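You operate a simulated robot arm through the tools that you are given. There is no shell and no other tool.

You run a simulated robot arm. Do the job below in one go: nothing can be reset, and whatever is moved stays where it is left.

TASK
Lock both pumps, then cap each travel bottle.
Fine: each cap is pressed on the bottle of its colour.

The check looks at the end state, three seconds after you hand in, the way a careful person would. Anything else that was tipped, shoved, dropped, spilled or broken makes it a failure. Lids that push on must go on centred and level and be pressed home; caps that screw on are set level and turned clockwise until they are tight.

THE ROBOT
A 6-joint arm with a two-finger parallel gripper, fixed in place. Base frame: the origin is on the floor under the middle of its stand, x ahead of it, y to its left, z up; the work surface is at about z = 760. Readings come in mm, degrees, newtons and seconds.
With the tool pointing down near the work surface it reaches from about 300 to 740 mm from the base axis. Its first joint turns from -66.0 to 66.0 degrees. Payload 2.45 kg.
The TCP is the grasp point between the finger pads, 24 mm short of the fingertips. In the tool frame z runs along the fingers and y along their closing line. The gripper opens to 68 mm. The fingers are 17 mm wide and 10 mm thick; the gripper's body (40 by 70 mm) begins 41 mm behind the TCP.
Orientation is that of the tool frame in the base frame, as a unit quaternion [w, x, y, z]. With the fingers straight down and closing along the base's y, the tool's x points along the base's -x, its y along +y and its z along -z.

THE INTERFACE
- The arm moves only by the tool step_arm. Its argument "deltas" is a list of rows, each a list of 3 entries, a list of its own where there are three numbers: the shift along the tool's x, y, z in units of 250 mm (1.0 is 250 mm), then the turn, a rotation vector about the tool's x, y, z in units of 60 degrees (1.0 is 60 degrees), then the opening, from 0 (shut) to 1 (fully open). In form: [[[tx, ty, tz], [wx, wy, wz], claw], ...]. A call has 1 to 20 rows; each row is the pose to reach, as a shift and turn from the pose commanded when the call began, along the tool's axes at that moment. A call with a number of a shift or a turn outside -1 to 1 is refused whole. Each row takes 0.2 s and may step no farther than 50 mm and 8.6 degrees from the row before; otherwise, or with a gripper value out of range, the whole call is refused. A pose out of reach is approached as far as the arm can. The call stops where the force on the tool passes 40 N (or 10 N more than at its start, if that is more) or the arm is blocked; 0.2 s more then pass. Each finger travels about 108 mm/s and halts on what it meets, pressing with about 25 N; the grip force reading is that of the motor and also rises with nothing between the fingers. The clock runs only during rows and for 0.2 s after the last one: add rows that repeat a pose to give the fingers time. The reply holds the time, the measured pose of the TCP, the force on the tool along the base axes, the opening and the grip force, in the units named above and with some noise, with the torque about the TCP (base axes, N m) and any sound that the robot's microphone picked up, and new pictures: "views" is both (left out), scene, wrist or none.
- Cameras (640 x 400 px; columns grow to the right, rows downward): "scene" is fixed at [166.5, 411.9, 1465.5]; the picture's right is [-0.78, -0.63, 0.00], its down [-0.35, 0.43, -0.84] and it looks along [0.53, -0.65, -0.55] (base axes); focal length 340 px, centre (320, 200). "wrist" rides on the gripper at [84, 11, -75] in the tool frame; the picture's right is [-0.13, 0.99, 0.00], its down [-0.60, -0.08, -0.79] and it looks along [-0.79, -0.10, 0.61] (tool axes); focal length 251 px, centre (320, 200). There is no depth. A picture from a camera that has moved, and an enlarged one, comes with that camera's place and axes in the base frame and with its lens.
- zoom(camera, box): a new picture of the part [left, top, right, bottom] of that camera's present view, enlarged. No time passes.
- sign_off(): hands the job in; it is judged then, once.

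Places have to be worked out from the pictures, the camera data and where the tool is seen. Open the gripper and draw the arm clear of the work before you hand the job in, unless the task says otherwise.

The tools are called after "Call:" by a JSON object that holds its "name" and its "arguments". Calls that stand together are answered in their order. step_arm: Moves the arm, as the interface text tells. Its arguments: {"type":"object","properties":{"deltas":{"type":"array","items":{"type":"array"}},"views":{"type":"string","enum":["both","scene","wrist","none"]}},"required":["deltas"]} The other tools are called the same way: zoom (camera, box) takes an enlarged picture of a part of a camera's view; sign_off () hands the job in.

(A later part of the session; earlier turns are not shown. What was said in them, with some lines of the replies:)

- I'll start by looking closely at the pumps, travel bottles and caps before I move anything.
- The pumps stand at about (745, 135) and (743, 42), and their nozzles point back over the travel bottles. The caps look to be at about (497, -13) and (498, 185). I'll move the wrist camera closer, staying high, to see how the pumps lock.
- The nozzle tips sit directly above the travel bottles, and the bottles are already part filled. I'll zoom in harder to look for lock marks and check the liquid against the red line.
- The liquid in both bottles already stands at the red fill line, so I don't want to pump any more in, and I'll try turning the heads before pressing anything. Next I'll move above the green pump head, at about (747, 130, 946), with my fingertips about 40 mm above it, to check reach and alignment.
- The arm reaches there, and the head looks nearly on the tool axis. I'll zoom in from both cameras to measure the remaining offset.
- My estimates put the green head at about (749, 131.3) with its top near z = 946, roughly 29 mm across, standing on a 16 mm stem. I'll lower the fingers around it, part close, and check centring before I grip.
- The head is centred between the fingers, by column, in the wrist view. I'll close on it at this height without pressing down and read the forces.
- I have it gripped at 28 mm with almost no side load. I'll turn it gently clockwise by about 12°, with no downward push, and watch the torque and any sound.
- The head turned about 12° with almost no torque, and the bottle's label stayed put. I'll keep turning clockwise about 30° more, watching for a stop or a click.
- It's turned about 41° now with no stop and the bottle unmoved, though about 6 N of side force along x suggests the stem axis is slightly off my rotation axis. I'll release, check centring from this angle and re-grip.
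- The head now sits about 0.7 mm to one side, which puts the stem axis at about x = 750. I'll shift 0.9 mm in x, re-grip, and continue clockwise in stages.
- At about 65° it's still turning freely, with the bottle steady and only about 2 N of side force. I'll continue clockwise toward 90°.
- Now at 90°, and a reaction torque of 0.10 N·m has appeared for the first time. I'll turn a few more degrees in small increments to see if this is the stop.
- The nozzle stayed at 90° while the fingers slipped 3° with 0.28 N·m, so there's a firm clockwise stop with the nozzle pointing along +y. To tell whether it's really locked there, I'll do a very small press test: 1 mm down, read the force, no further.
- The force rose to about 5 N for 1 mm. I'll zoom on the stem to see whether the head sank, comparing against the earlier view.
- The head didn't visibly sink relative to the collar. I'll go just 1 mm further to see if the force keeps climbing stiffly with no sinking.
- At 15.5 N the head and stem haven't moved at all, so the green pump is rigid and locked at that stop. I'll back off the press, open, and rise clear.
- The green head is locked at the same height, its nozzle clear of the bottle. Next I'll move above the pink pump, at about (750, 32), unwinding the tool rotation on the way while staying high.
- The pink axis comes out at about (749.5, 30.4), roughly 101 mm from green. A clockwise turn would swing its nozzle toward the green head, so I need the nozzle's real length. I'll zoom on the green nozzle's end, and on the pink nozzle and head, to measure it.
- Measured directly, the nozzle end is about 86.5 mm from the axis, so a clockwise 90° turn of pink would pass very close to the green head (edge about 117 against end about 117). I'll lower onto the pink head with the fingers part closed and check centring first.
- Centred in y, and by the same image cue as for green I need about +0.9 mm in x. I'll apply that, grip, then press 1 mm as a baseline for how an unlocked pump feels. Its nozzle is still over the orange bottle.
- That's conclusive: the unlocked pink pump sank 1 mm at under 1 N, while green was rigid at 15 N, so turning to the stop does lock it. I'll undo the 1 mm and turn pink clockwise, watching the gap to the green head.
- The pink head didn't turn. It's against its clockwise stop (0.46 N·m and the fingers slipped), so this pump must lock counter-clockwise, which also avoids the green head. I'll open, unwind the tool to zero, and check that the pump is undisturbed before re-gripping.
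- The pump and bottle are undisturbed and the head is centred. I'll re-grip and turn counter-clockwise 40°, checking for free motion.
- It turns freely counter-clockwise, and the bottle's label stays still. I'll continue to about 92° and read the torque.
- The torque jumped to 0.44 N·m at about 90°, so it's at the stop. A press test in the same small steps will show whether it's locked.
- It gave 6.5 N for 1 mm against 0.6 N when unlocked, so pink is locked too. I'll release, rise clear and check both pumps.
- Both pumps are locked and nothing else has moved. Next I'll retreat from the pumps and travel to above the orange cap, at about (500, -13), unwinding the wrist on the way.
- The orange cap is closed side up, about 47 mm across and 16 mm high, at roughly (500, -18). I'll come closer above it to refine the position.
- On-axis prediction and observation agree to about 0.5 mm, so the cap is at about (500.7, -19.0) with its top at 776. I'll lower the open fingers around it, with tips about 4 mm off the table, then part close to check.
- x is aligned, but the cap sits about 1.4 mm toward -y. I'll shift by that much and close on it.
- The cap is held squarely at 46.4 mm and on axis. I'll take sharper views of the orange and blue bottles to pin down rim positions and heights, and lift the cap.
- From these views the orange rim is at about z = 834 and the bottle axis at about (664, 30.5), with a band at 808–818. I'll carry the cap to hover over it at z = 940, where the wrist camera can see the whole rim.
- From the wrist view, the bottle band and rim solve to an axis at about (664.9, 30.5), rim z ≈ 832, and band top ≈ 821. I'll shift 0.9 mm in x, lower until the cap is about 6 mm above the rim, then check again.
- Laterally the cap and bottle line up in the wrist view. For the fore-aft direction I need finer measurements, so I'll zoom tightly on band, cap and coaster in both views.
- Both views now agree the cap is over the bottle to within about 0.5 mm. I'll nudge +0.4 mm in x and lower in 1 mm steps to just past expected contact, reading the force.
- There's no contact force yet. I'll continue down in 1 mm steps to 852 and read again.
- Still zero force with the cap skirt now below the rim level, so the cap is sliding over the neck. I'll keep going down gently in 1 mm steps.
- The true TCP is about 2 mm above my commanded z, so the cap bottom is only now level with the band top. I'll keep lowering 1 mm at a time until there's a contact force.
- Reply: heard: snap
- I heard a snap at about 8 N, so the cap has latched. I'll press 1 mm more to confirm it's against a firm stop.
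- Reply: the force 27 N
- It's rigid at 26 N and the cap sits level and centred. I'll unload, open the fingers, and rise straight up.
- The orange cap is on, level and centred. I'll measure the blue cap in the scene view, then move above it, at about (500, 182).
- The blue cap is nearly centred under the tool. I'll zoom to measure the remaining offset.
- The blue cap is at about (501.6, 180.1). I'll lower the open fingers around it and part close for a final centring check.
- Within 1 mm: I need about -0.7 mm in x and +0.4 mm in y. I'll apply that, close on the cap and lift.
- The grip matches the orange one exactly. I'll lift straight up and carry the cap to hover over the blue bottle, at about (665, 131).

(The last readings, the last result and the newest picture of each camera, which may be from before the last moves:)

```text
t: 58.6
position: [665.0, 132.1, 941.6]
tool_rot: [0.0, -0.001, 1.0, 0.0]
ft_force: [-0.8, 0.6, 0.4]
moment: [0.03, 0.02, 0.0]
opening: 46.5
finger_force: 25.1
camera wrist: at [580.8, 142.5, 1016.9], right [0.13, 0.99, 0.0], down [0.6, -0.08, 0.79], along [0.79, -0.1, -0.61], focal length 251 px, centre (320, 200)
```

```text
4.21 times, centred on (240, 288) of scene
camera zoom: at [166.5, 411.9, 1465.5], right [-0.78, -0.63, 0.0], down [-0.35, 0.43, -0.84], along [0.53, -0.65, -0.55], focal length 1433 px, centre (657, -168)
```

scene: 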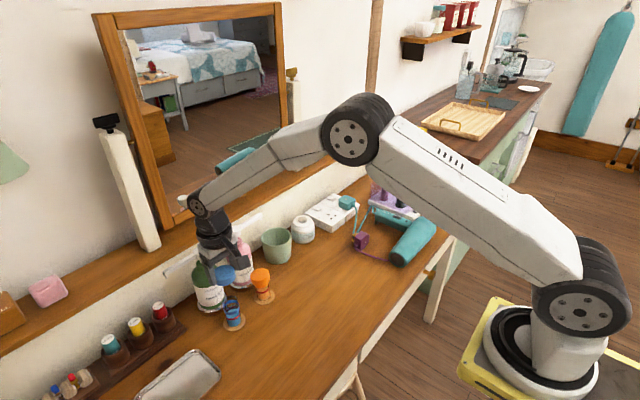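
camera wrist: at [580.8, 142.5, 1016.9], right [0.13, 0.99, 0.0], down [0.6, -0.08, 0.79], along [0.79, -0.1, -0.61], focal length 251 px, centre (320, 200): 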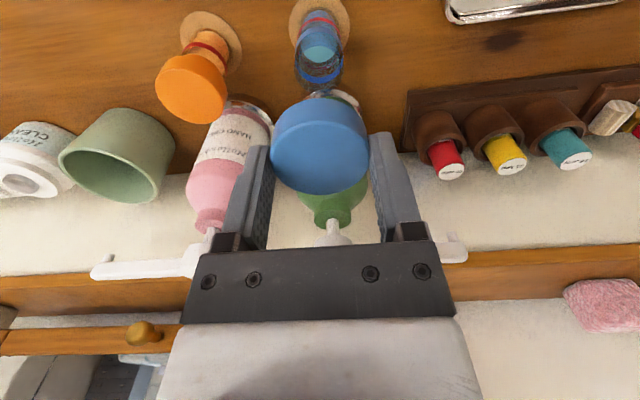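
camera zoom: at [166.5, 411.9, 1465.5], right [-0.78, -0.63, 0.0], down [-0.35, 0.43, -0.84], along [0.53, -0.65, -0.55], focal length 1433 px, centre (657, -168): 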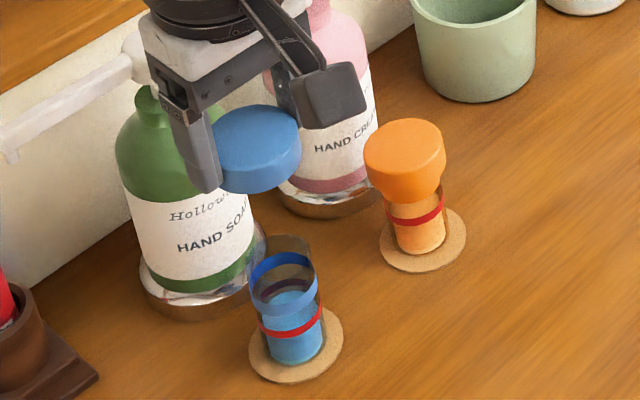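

Compared with the orange hover view, the blue bottle is at about (664.8, 130.6). I'll correct by that and lower to 6 mm above the rim for a check.

Call:
{"name": "step_arm", "arguments": {"deltas": [[[0.0008, -0.0028, 0.1], [0, 0, 0], 0.5], [[0.0008, -0.0028, 0.2], [0, 0, 0], 0.5], [[0.0008, -0.0028, 0.26], [0, 0, 0], 0.5], [[0.0008, -0.0028, 0.296], [0, 0, 0], 0.5], [[0.0008, -0.0028, 0.296], [0, 0, 0], 0.5]], "views": "both"}}

Call:
{"name": "zoom", "arguments": {"camera": "wrist", "box": [280, 20, 360, 110]}}

Call:
{"name": "zoom", "arguments": {"camera": "wrist", "box": [250, 50, 390, 200]}}

Call:
{"name": "zoom", "arguments": {"camera": "scene", "box": [210, 280, 260, 335]}}

```text
t: 59.8
position: [665.4, 129.3, 867.8]
tool_rot: [0.0, -0.001, 1.0, 0.0]
ft_force: [-1.2, 0.0, 0.7]
moment: [-0.02, -0.01, -0.04]
opening: 46.5
finger_force: 25.4
camera wrist: at [580.5, 141.5, 943.2], right [0.13, 0.99, 0.0], down [0.6, -0.08, 0.79], along [0.79, -0.1, -0.61], focal length 251 px, centre (320, 200)
```

scene: 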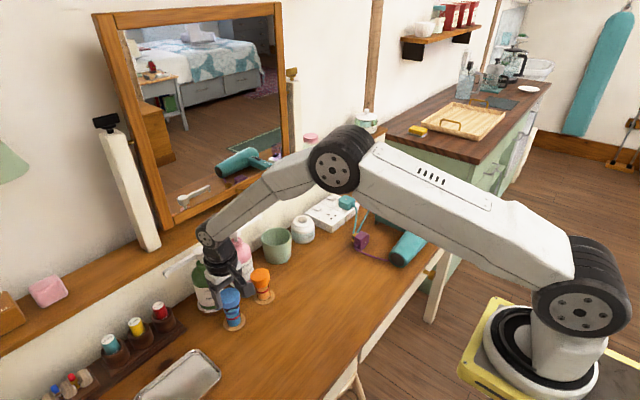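
wrist: 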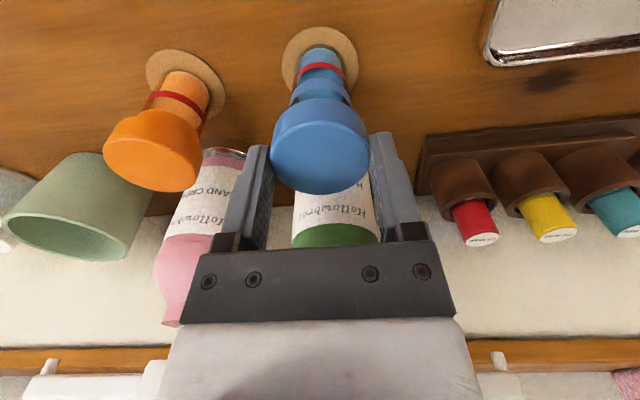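

```text
4.44 times, centred on (320, 65) of wrist
camera zoom: at [580.5, 141.5, 943.2], right [0.13, 0.99, 0.0], down [0.6, -0.08, 0.79], along [0.79, -0.1, -0.61], focal length 1118 px, centre (320, 800)
```

zoom: 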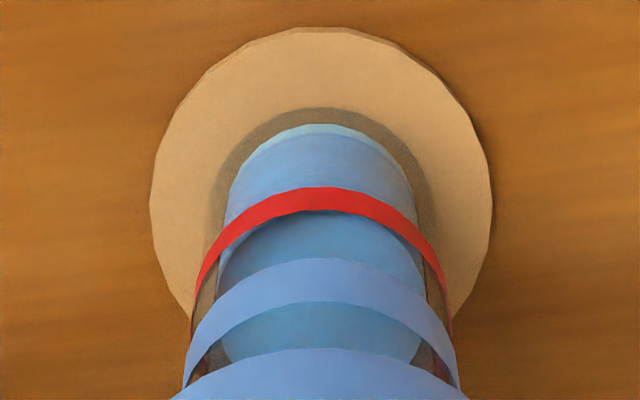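

```text
2.67 times, centred on (320, 125) of wrist
camera zoom: at [580.5, 141.5, 943.2], right [0.13, 0.99, 0.0], down [0.6, -0.08, 0.79], along [0.79, -0.1, -0.61], focal length 670 px, centre (320, 400)
```

zoom: 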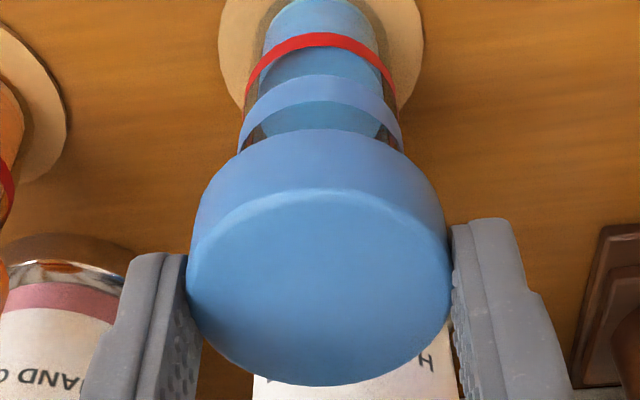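

```text
7.27 times, centred on (235, 308) of scene
camera zoom: at [166.5, 411.9, 1465.5], right [-0.78, -0.63, 0.0], down [-0.35, 0.43, -0.84], along [0.53, -0.65, -0.55], focal length 2475 px, centre (938, -582)
```

zoom: 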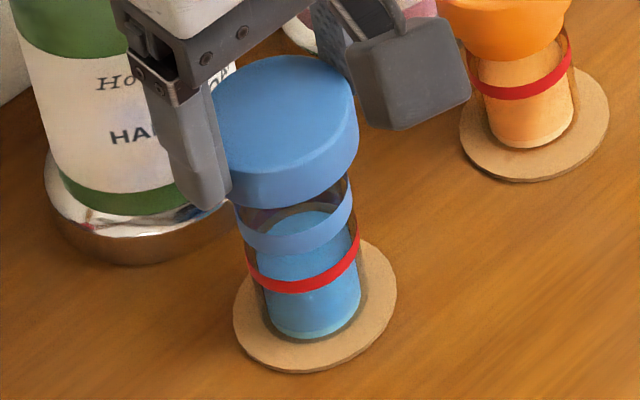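

Compared with the orange reference at the same height, the bottle is about 0.55 mm toward -x and 0.3 mm toward +y relative to the tool. I'll apply that and lower in 1 mm steps to just before seating.

Call:
{"name": "step_arm", "arguments": {"deltas": [[[0.0022, 0.0012, 0.004], [0, 0, 0], 0.5], [[0.0022, 0.0012, 0.008], [0, 0, 0], 0.5], [[0.0022, 0.0012, 0.012], [0, 0, 0], 0.5], [[0.0022, 0.0012, 0.016], [0, 0, 0], 0.5], [[0.0022, 0.0012, 0.02], [0, 0, 0], 0.5], [[0.0022, 0.0012, 0.024], [0, 0, 0], 0.5], [[0.0022, 0.0012, 0.028], [0, 0, 0], 0.5], [[0.0022, 0.0012, 0.032], [0, 0, 0], 0.5], [[0.0022, 0.0012, 0.036], [0, 0, 0], 0.5], [[0.0022, 0.0012, 0.04], [0, 0, 0], 0.5], [[0.0022, 0.0012, 0.044], [0, 0, 0], 0.5], [[0.0022, 0.0012, 0.048], [0, 0, 0], 0.5], [[0.0022, 0.0012, 0.052], [0, 0, 0], 0.5], [[0.0022, 0.0012, 0.056], [0, 0, 0], 0.5], [[0.0022, 0.0012, 0.056], [0, 0, 0], 0.5]], "views": "none"}}

Call:
{"name": "zoom", "arguments": {"camera": "scene", "box": [210, 280, 260, 335]}}

Call:
{"name": "zoom", "arguments": {"camera": "wrist", "box": [270, 40, 370, 200]}}

```text
t: 63.0
position: [662.8, 130.1, 853.0]
tool_rot: [0.0, -0.001, 1.0, 0.0]
ft_force: [0.1, 0.2, 0.6]
moment: [0.01, 0.0, 0.01]
opening: 46.0
finger_force: 24.9
```

```text
7.27 times, centred on (235, 308) of scene
camera zoom: at [166.5, 411.9, 1465.5], right [-0.78, -0.63, 0.0], down [-0.35, 0.43, -0.84], along [0.53, -0.65, -0.55], focal length 2475 px, centre (938, -582)
```

zoom: 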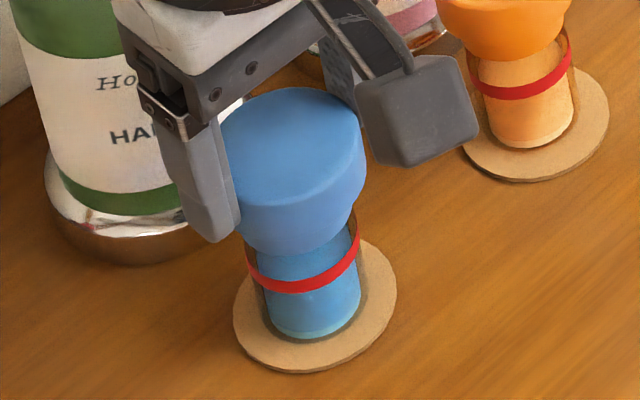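

```text
2.50 times, centred on (320, 120) of wrist
camera zoom: at [579.5, 141.7, 929.0], right [0.13, 0.99, 0.0], down [0.6, -0.08, 0.79], along [0.79, -0.1, -0.61], focal length 629 px, centre (320, 400)
```

zoom: 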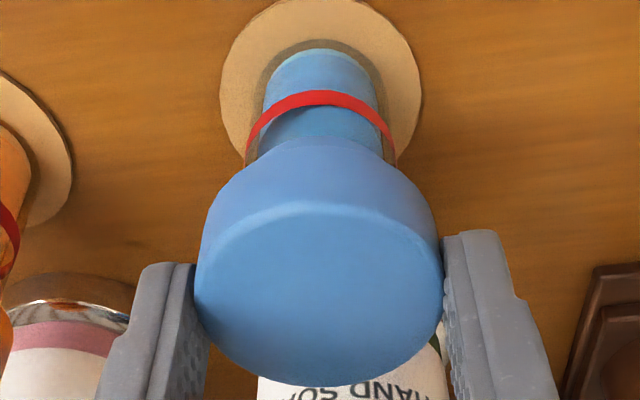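

The skirt has slid over the neck with no side load. Now I'll press home in 1 mm steps and listen for the snap.

Call:
{"name": "step_arm", "arguments": {"deltas": [[[0, 0, 0.004], [0, 0, 0], 0.5], [[0, 0, 0.008], [0, 0, 0], 0.5], [[0, 0, 0.012], [0, 0, 0], 0.5], [[0, 0, 0.012], [0, 0, 0], 0.5]], "views": "none"}}

Call:
{"name": "zoom", "arguments": {"camera": "scene", "box": [210, 280, 260, 335]}}

```text
t: 64.0
position: [664.4, 131.0, 850.9]
tool_rot: [0.0, -0.001, 1.0, 0.0]
ft_force: [0.1, 0.7, 2.8]
moment: [0.0, -0.04, 0.0]
opening: 46.2
finger_force: 24.7
heard: snap
```

```text
7.27 times, centred on (235, 308) of scene
camera zoom: at [166.4, 411.9, 1465.6], right [-0.78, -0.63, 0.0], down [-0.35, 0.43, -0.84], along [0.53, -0.65, -0.55], focal length 2475 px, centre (938, -582)
```

zoom: 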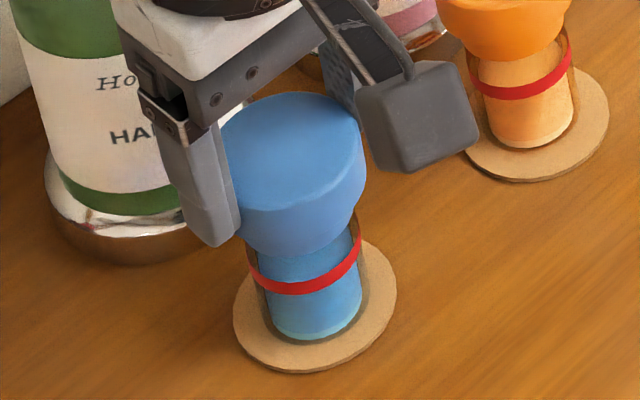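

Another snap. I'll press 1.5 mm more to confirm the firm stop, as I did with orange.

Call:
{"name": "step_arm", "arguments": {"deltas": [[[0, 0, 0.004], [0, 0, 0], 0.5], [[0, 0, 0.006], [0, 0, 0], 0.5], [[0, 0, 0.006], [0, 0, 0], 0.5]], "views": "none"}}

Call:
{"name": "zoom", "arguments": {"camera": "wrist", "box": [270, 40, 370, 200]}}

```text
t: 64.8
position: [663.6, 131.3, 851.1]
tool_rot: [0.001, -0.001, 1.0, 0.0]
ft_force: [-2.3, -0.3, 18.2]
moment: [0.0, 0.2, -0.02]
opening: 46.1
finger_force: 25.2
```

```text
2.50 times, centred on (320, 120) of wrist
camera zoom: at [580.1, 141.7, 925.9], right [0.13, 0.99, 0.0], down [0.6, -0.08, 0.79], along [0.79, -0.1, -0.61], focal length 629 px, centre (320, 400)
```

zoom: 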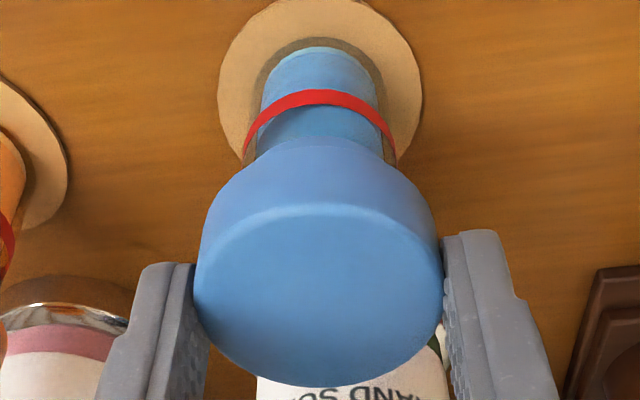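

It's firm at 18 N, with the cap level and seated. I'll unload, open and rise straight up, then retract toward the robot.

Call:
{"name": "step_arm", "arguments": {"deltas": [[[0, 0, -0.006], [0, 0, 0], 0.5], [[0, 0, -0.008], [0, 0, 0], 0.7], [[0, 0, -0.008], [0, 0, 0], 0.9], [[0, 0, -0.008], [0, 0, 0], 1], [[0, 0, -0.008], [0, 0, 0], 1], [[0, 0, -0.1], [0, 0, 0], 1], [[0, 0, -0.25], [0, 0, 0], 1], [[0, 0, -0.4], [0, 0, 0], 1], [[0, 0, -0.55], [0, 0, 0], 1], [[0.12, 0, -0.65], [0, 0, 0], 1], [[0.25, 0, -0.75], [0, 0, 0], 1], [[0.38, 0, -0.8], [0, 0, 0], 1], [[0.5, 0, -0.8], [0, 0, 0], 1], [[0.62, 0, -0.8], [0, 0, 0], 1]], "views": "both"}}

Call:
{"name": "zoom", "arguments": {"camera": "scene", "box": [150, 230, 290, 340]}}

Call:
{"name": "zoom", "arguments": {"camera": "scene", "box": [215, 260, 285, 335]}}

```text
t: 67.8
position: [508.5, 130.8, 1047.1]
tool_rot: [0.0, -0.001, 1.0, 0.0]
ft_force: [0.3, 0.2, -0.3]
moment: [-0.01, 0.01, -0.03]
opening: 68.0
finger_force: 0.0
camera wrist: at [424.4, 142.5, 1124.0], right [0.13, 0.99, 0.0], down [0.6, -0.08, 0.79], along [0.79, -0.1, -0.61], focal length 251 px, centre (320, 200)
```

scene: 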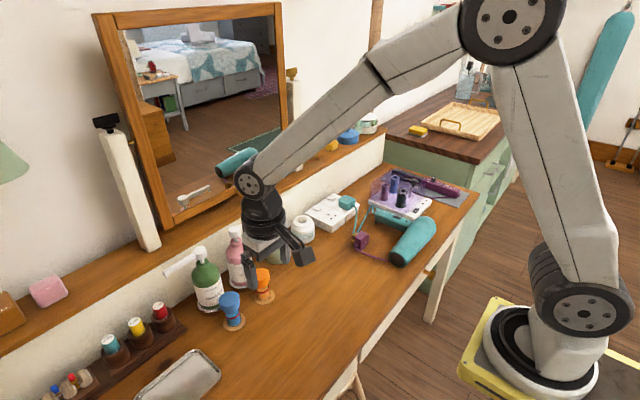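
wrist: 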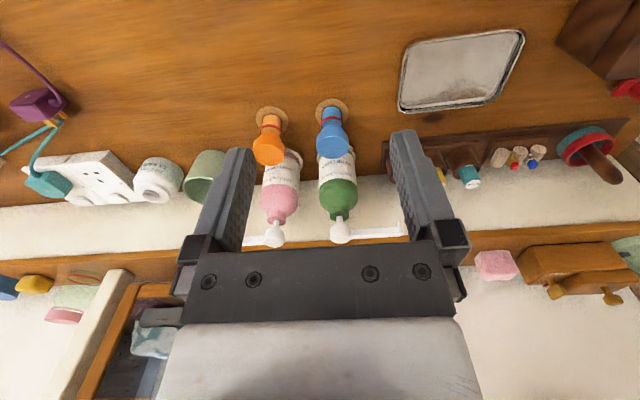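

```text
3.64 times, centred on (220, 285) of scene
camera zoom: at [166.5, 411.9, 1465.5], right [-0.78, -0.63, 0.0], down [-0.35, 0.43, -0.84], along [0.53, -0.65, -0.55], focal length 1238 px, centre (684, -109)
```

zoom: 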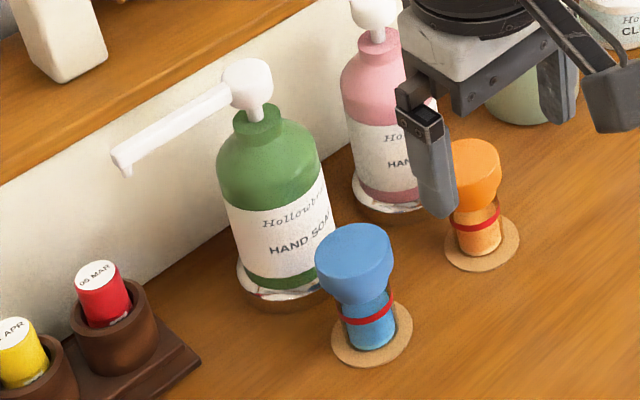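

```text
5.33 times, centred on (250, 298) of scene
camera zoom: at [166.5, 411.9, 1465.5], right [-0.78, -0.63, 0.0], down [-0.35, 0.43, -0.84], along [0.53, -0.65, -0.55], focal length 1815 px, centre (693, -320)
```

zoom: 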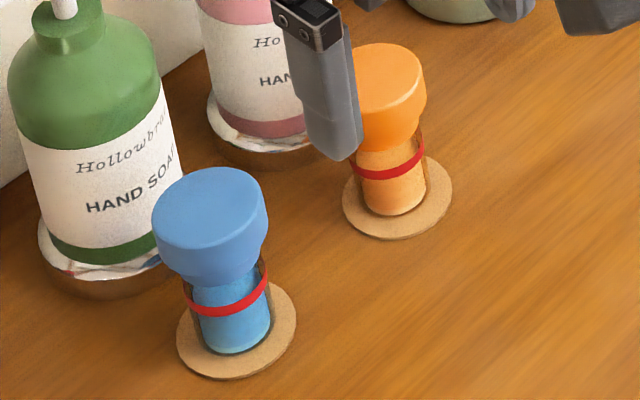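

Both caps are on their matching bottles. I'll draw the arm well clear, up and to the right, and take a final look at the whole scene, including the pink pump.

Call:
{"name": "step_arm", "arguments": {"deltas": [[[0.02, -0.09, -0.1], [0, 0, 0], 1], [[0.04, -0.18, -0.2], [0, 0, 0], 1], [[0.06, -0.27, -0.3], [0, 0, 0], 1], [[0.08, -0.36, -0.4], [0, 0, 0], 1], [[0.1, -0.45, -0.5], [0, 0, 0], 1], [[0.12, -0.54, -0.6], [0, 0, 0], 1], [[0.14, -0.63, -0.7], [0, 0, 0], 1], [[0.16, -0.72, -0.8], [0, 0, 0], 1], [[0.18, -0.8, -0.88], [0, 0, 0], 1], [[0.18, -0.8, -0.88], [0, 0, 0], 1]], "views": "both"}}

Call:
{"name": "zoom", "arguments": {"camera": "scene", "box": [155, 205, 305, 335]}}

Call:
{"name": "zoom", "arguments": {"camera": "scene", "box": [212, 262, 282, 335]}}

Call:
{"name": "zoom", "arguments": {"camera": "wrist", "box": [340, 40, 500, 160]}}

```text
t: 70.0
position: [464.0, -70.9, 1268.4]
tool_rot: [-0.001, -0.001, 1.0, 0.0]
ft_force: [-0.1, 0.6, 0.7]
moment: [-0.05, 0.01, -0.02]
opening: 67.9
finger_force: 0.1
camera wrist: at [380.5, -58.7, 1344.9], right [0.13, 0.99, 0.0], down [0.6, -0.08, 0.79], along [0.79, -0.1, -0.61], focal length 251 px, centre (320, 200)
```

scene: 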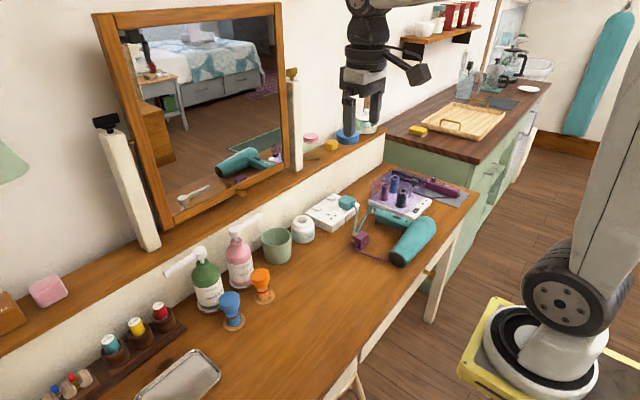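
wrist: 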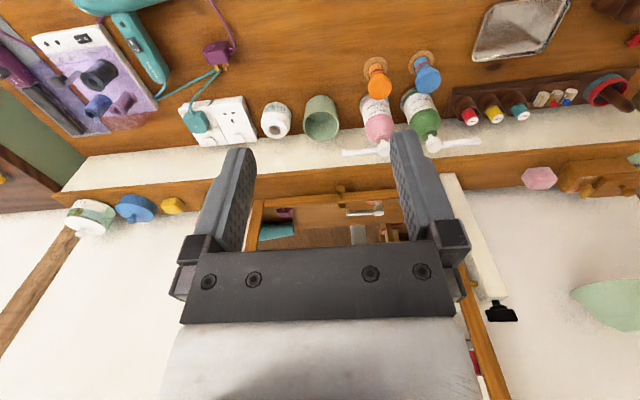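

```text
3.08 times, centred on (230, 270) of scene
camera zoom: at [166.5, 411.9, 1465.5], right [-0.78, -0.63, 0.0], down [-0.35, 0.43, -0.84], along [0.53, -0.65, -0.55], focal length 1047 px, centre (597, -15)
```

zoom: 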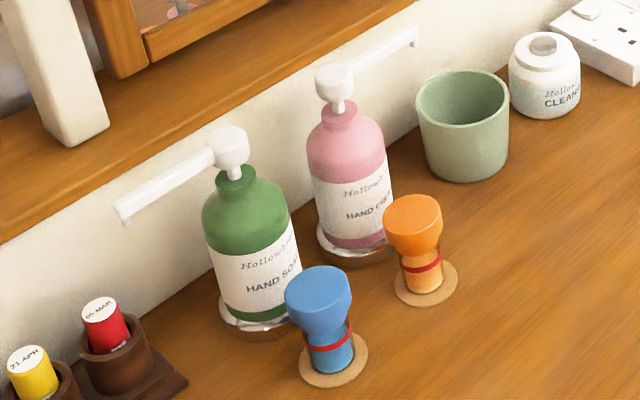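

```text
5.48 times, centred on (247, 298) of scene
camera zoom: at [166.5, 411.9, 1465.5], right [-0.78, -0.63, 0.0], down [-0.35, 0.43, -0.84], along [0.53, -0.65, -0.55], focal length 1865 px, centre (720, -340)
```

zoom: 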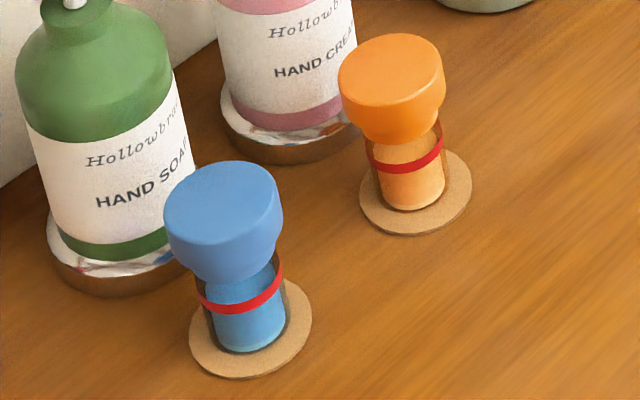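

```text
3.33 times, centred on (420, 100) of wrist
camera zoom: at [380.5, -58.7, 1344.9], right [0.13, 0.99, 0.0], down [0.6, -0.08, 0.79], along [0.79, -0.1, -0.61], focal length 838 px, centre (-13, 533)
```

zoom: 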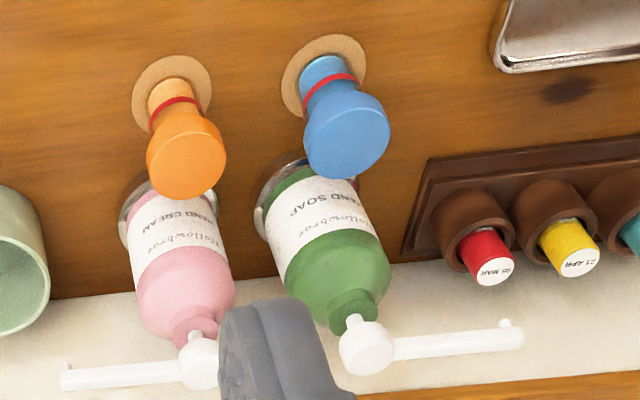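

Everything looks right: both pump heads are turned to their locked stops, each cap is seated level on the bottle of its colour, and the surrounding items are undisturbed. The gripper is open and clear of the work, so I'm handing in.

Call:
{"name": "sign_off", "arguments": {}}

```text
The job is handed in.
```

Both pumps are locked and each travel bottle has the cap of its own colour pressed on. I handed in with the gripper open and the arm clear. I haven't seen the result of the check.

- **Green pump (hand soap):** it locked with a 90° clockwise turn, and the nozzle now points to the robot's left. It stayed rigid under a 15 N press.
- **Pink pump (hand cream):** it would not turn clockwise, so I locked it with a 90° counter-clockwise turn. The nozzle now points to the robot's right. Pressing it 1 mm took 6.5 N once locked, against 0.6 N before.
- **Caps:** both went on with an audible snap, then held firm when pressed further (27 N on orange, 18 N on blue). They look level and centred in the final pictures.

To feel the difference between locked and unlocked, I pressed the pink pump about 1 mm while its nozzle was still over the orange bottle. I saw nothing dispensed, and nothing else looks moved, tipped or spilled.
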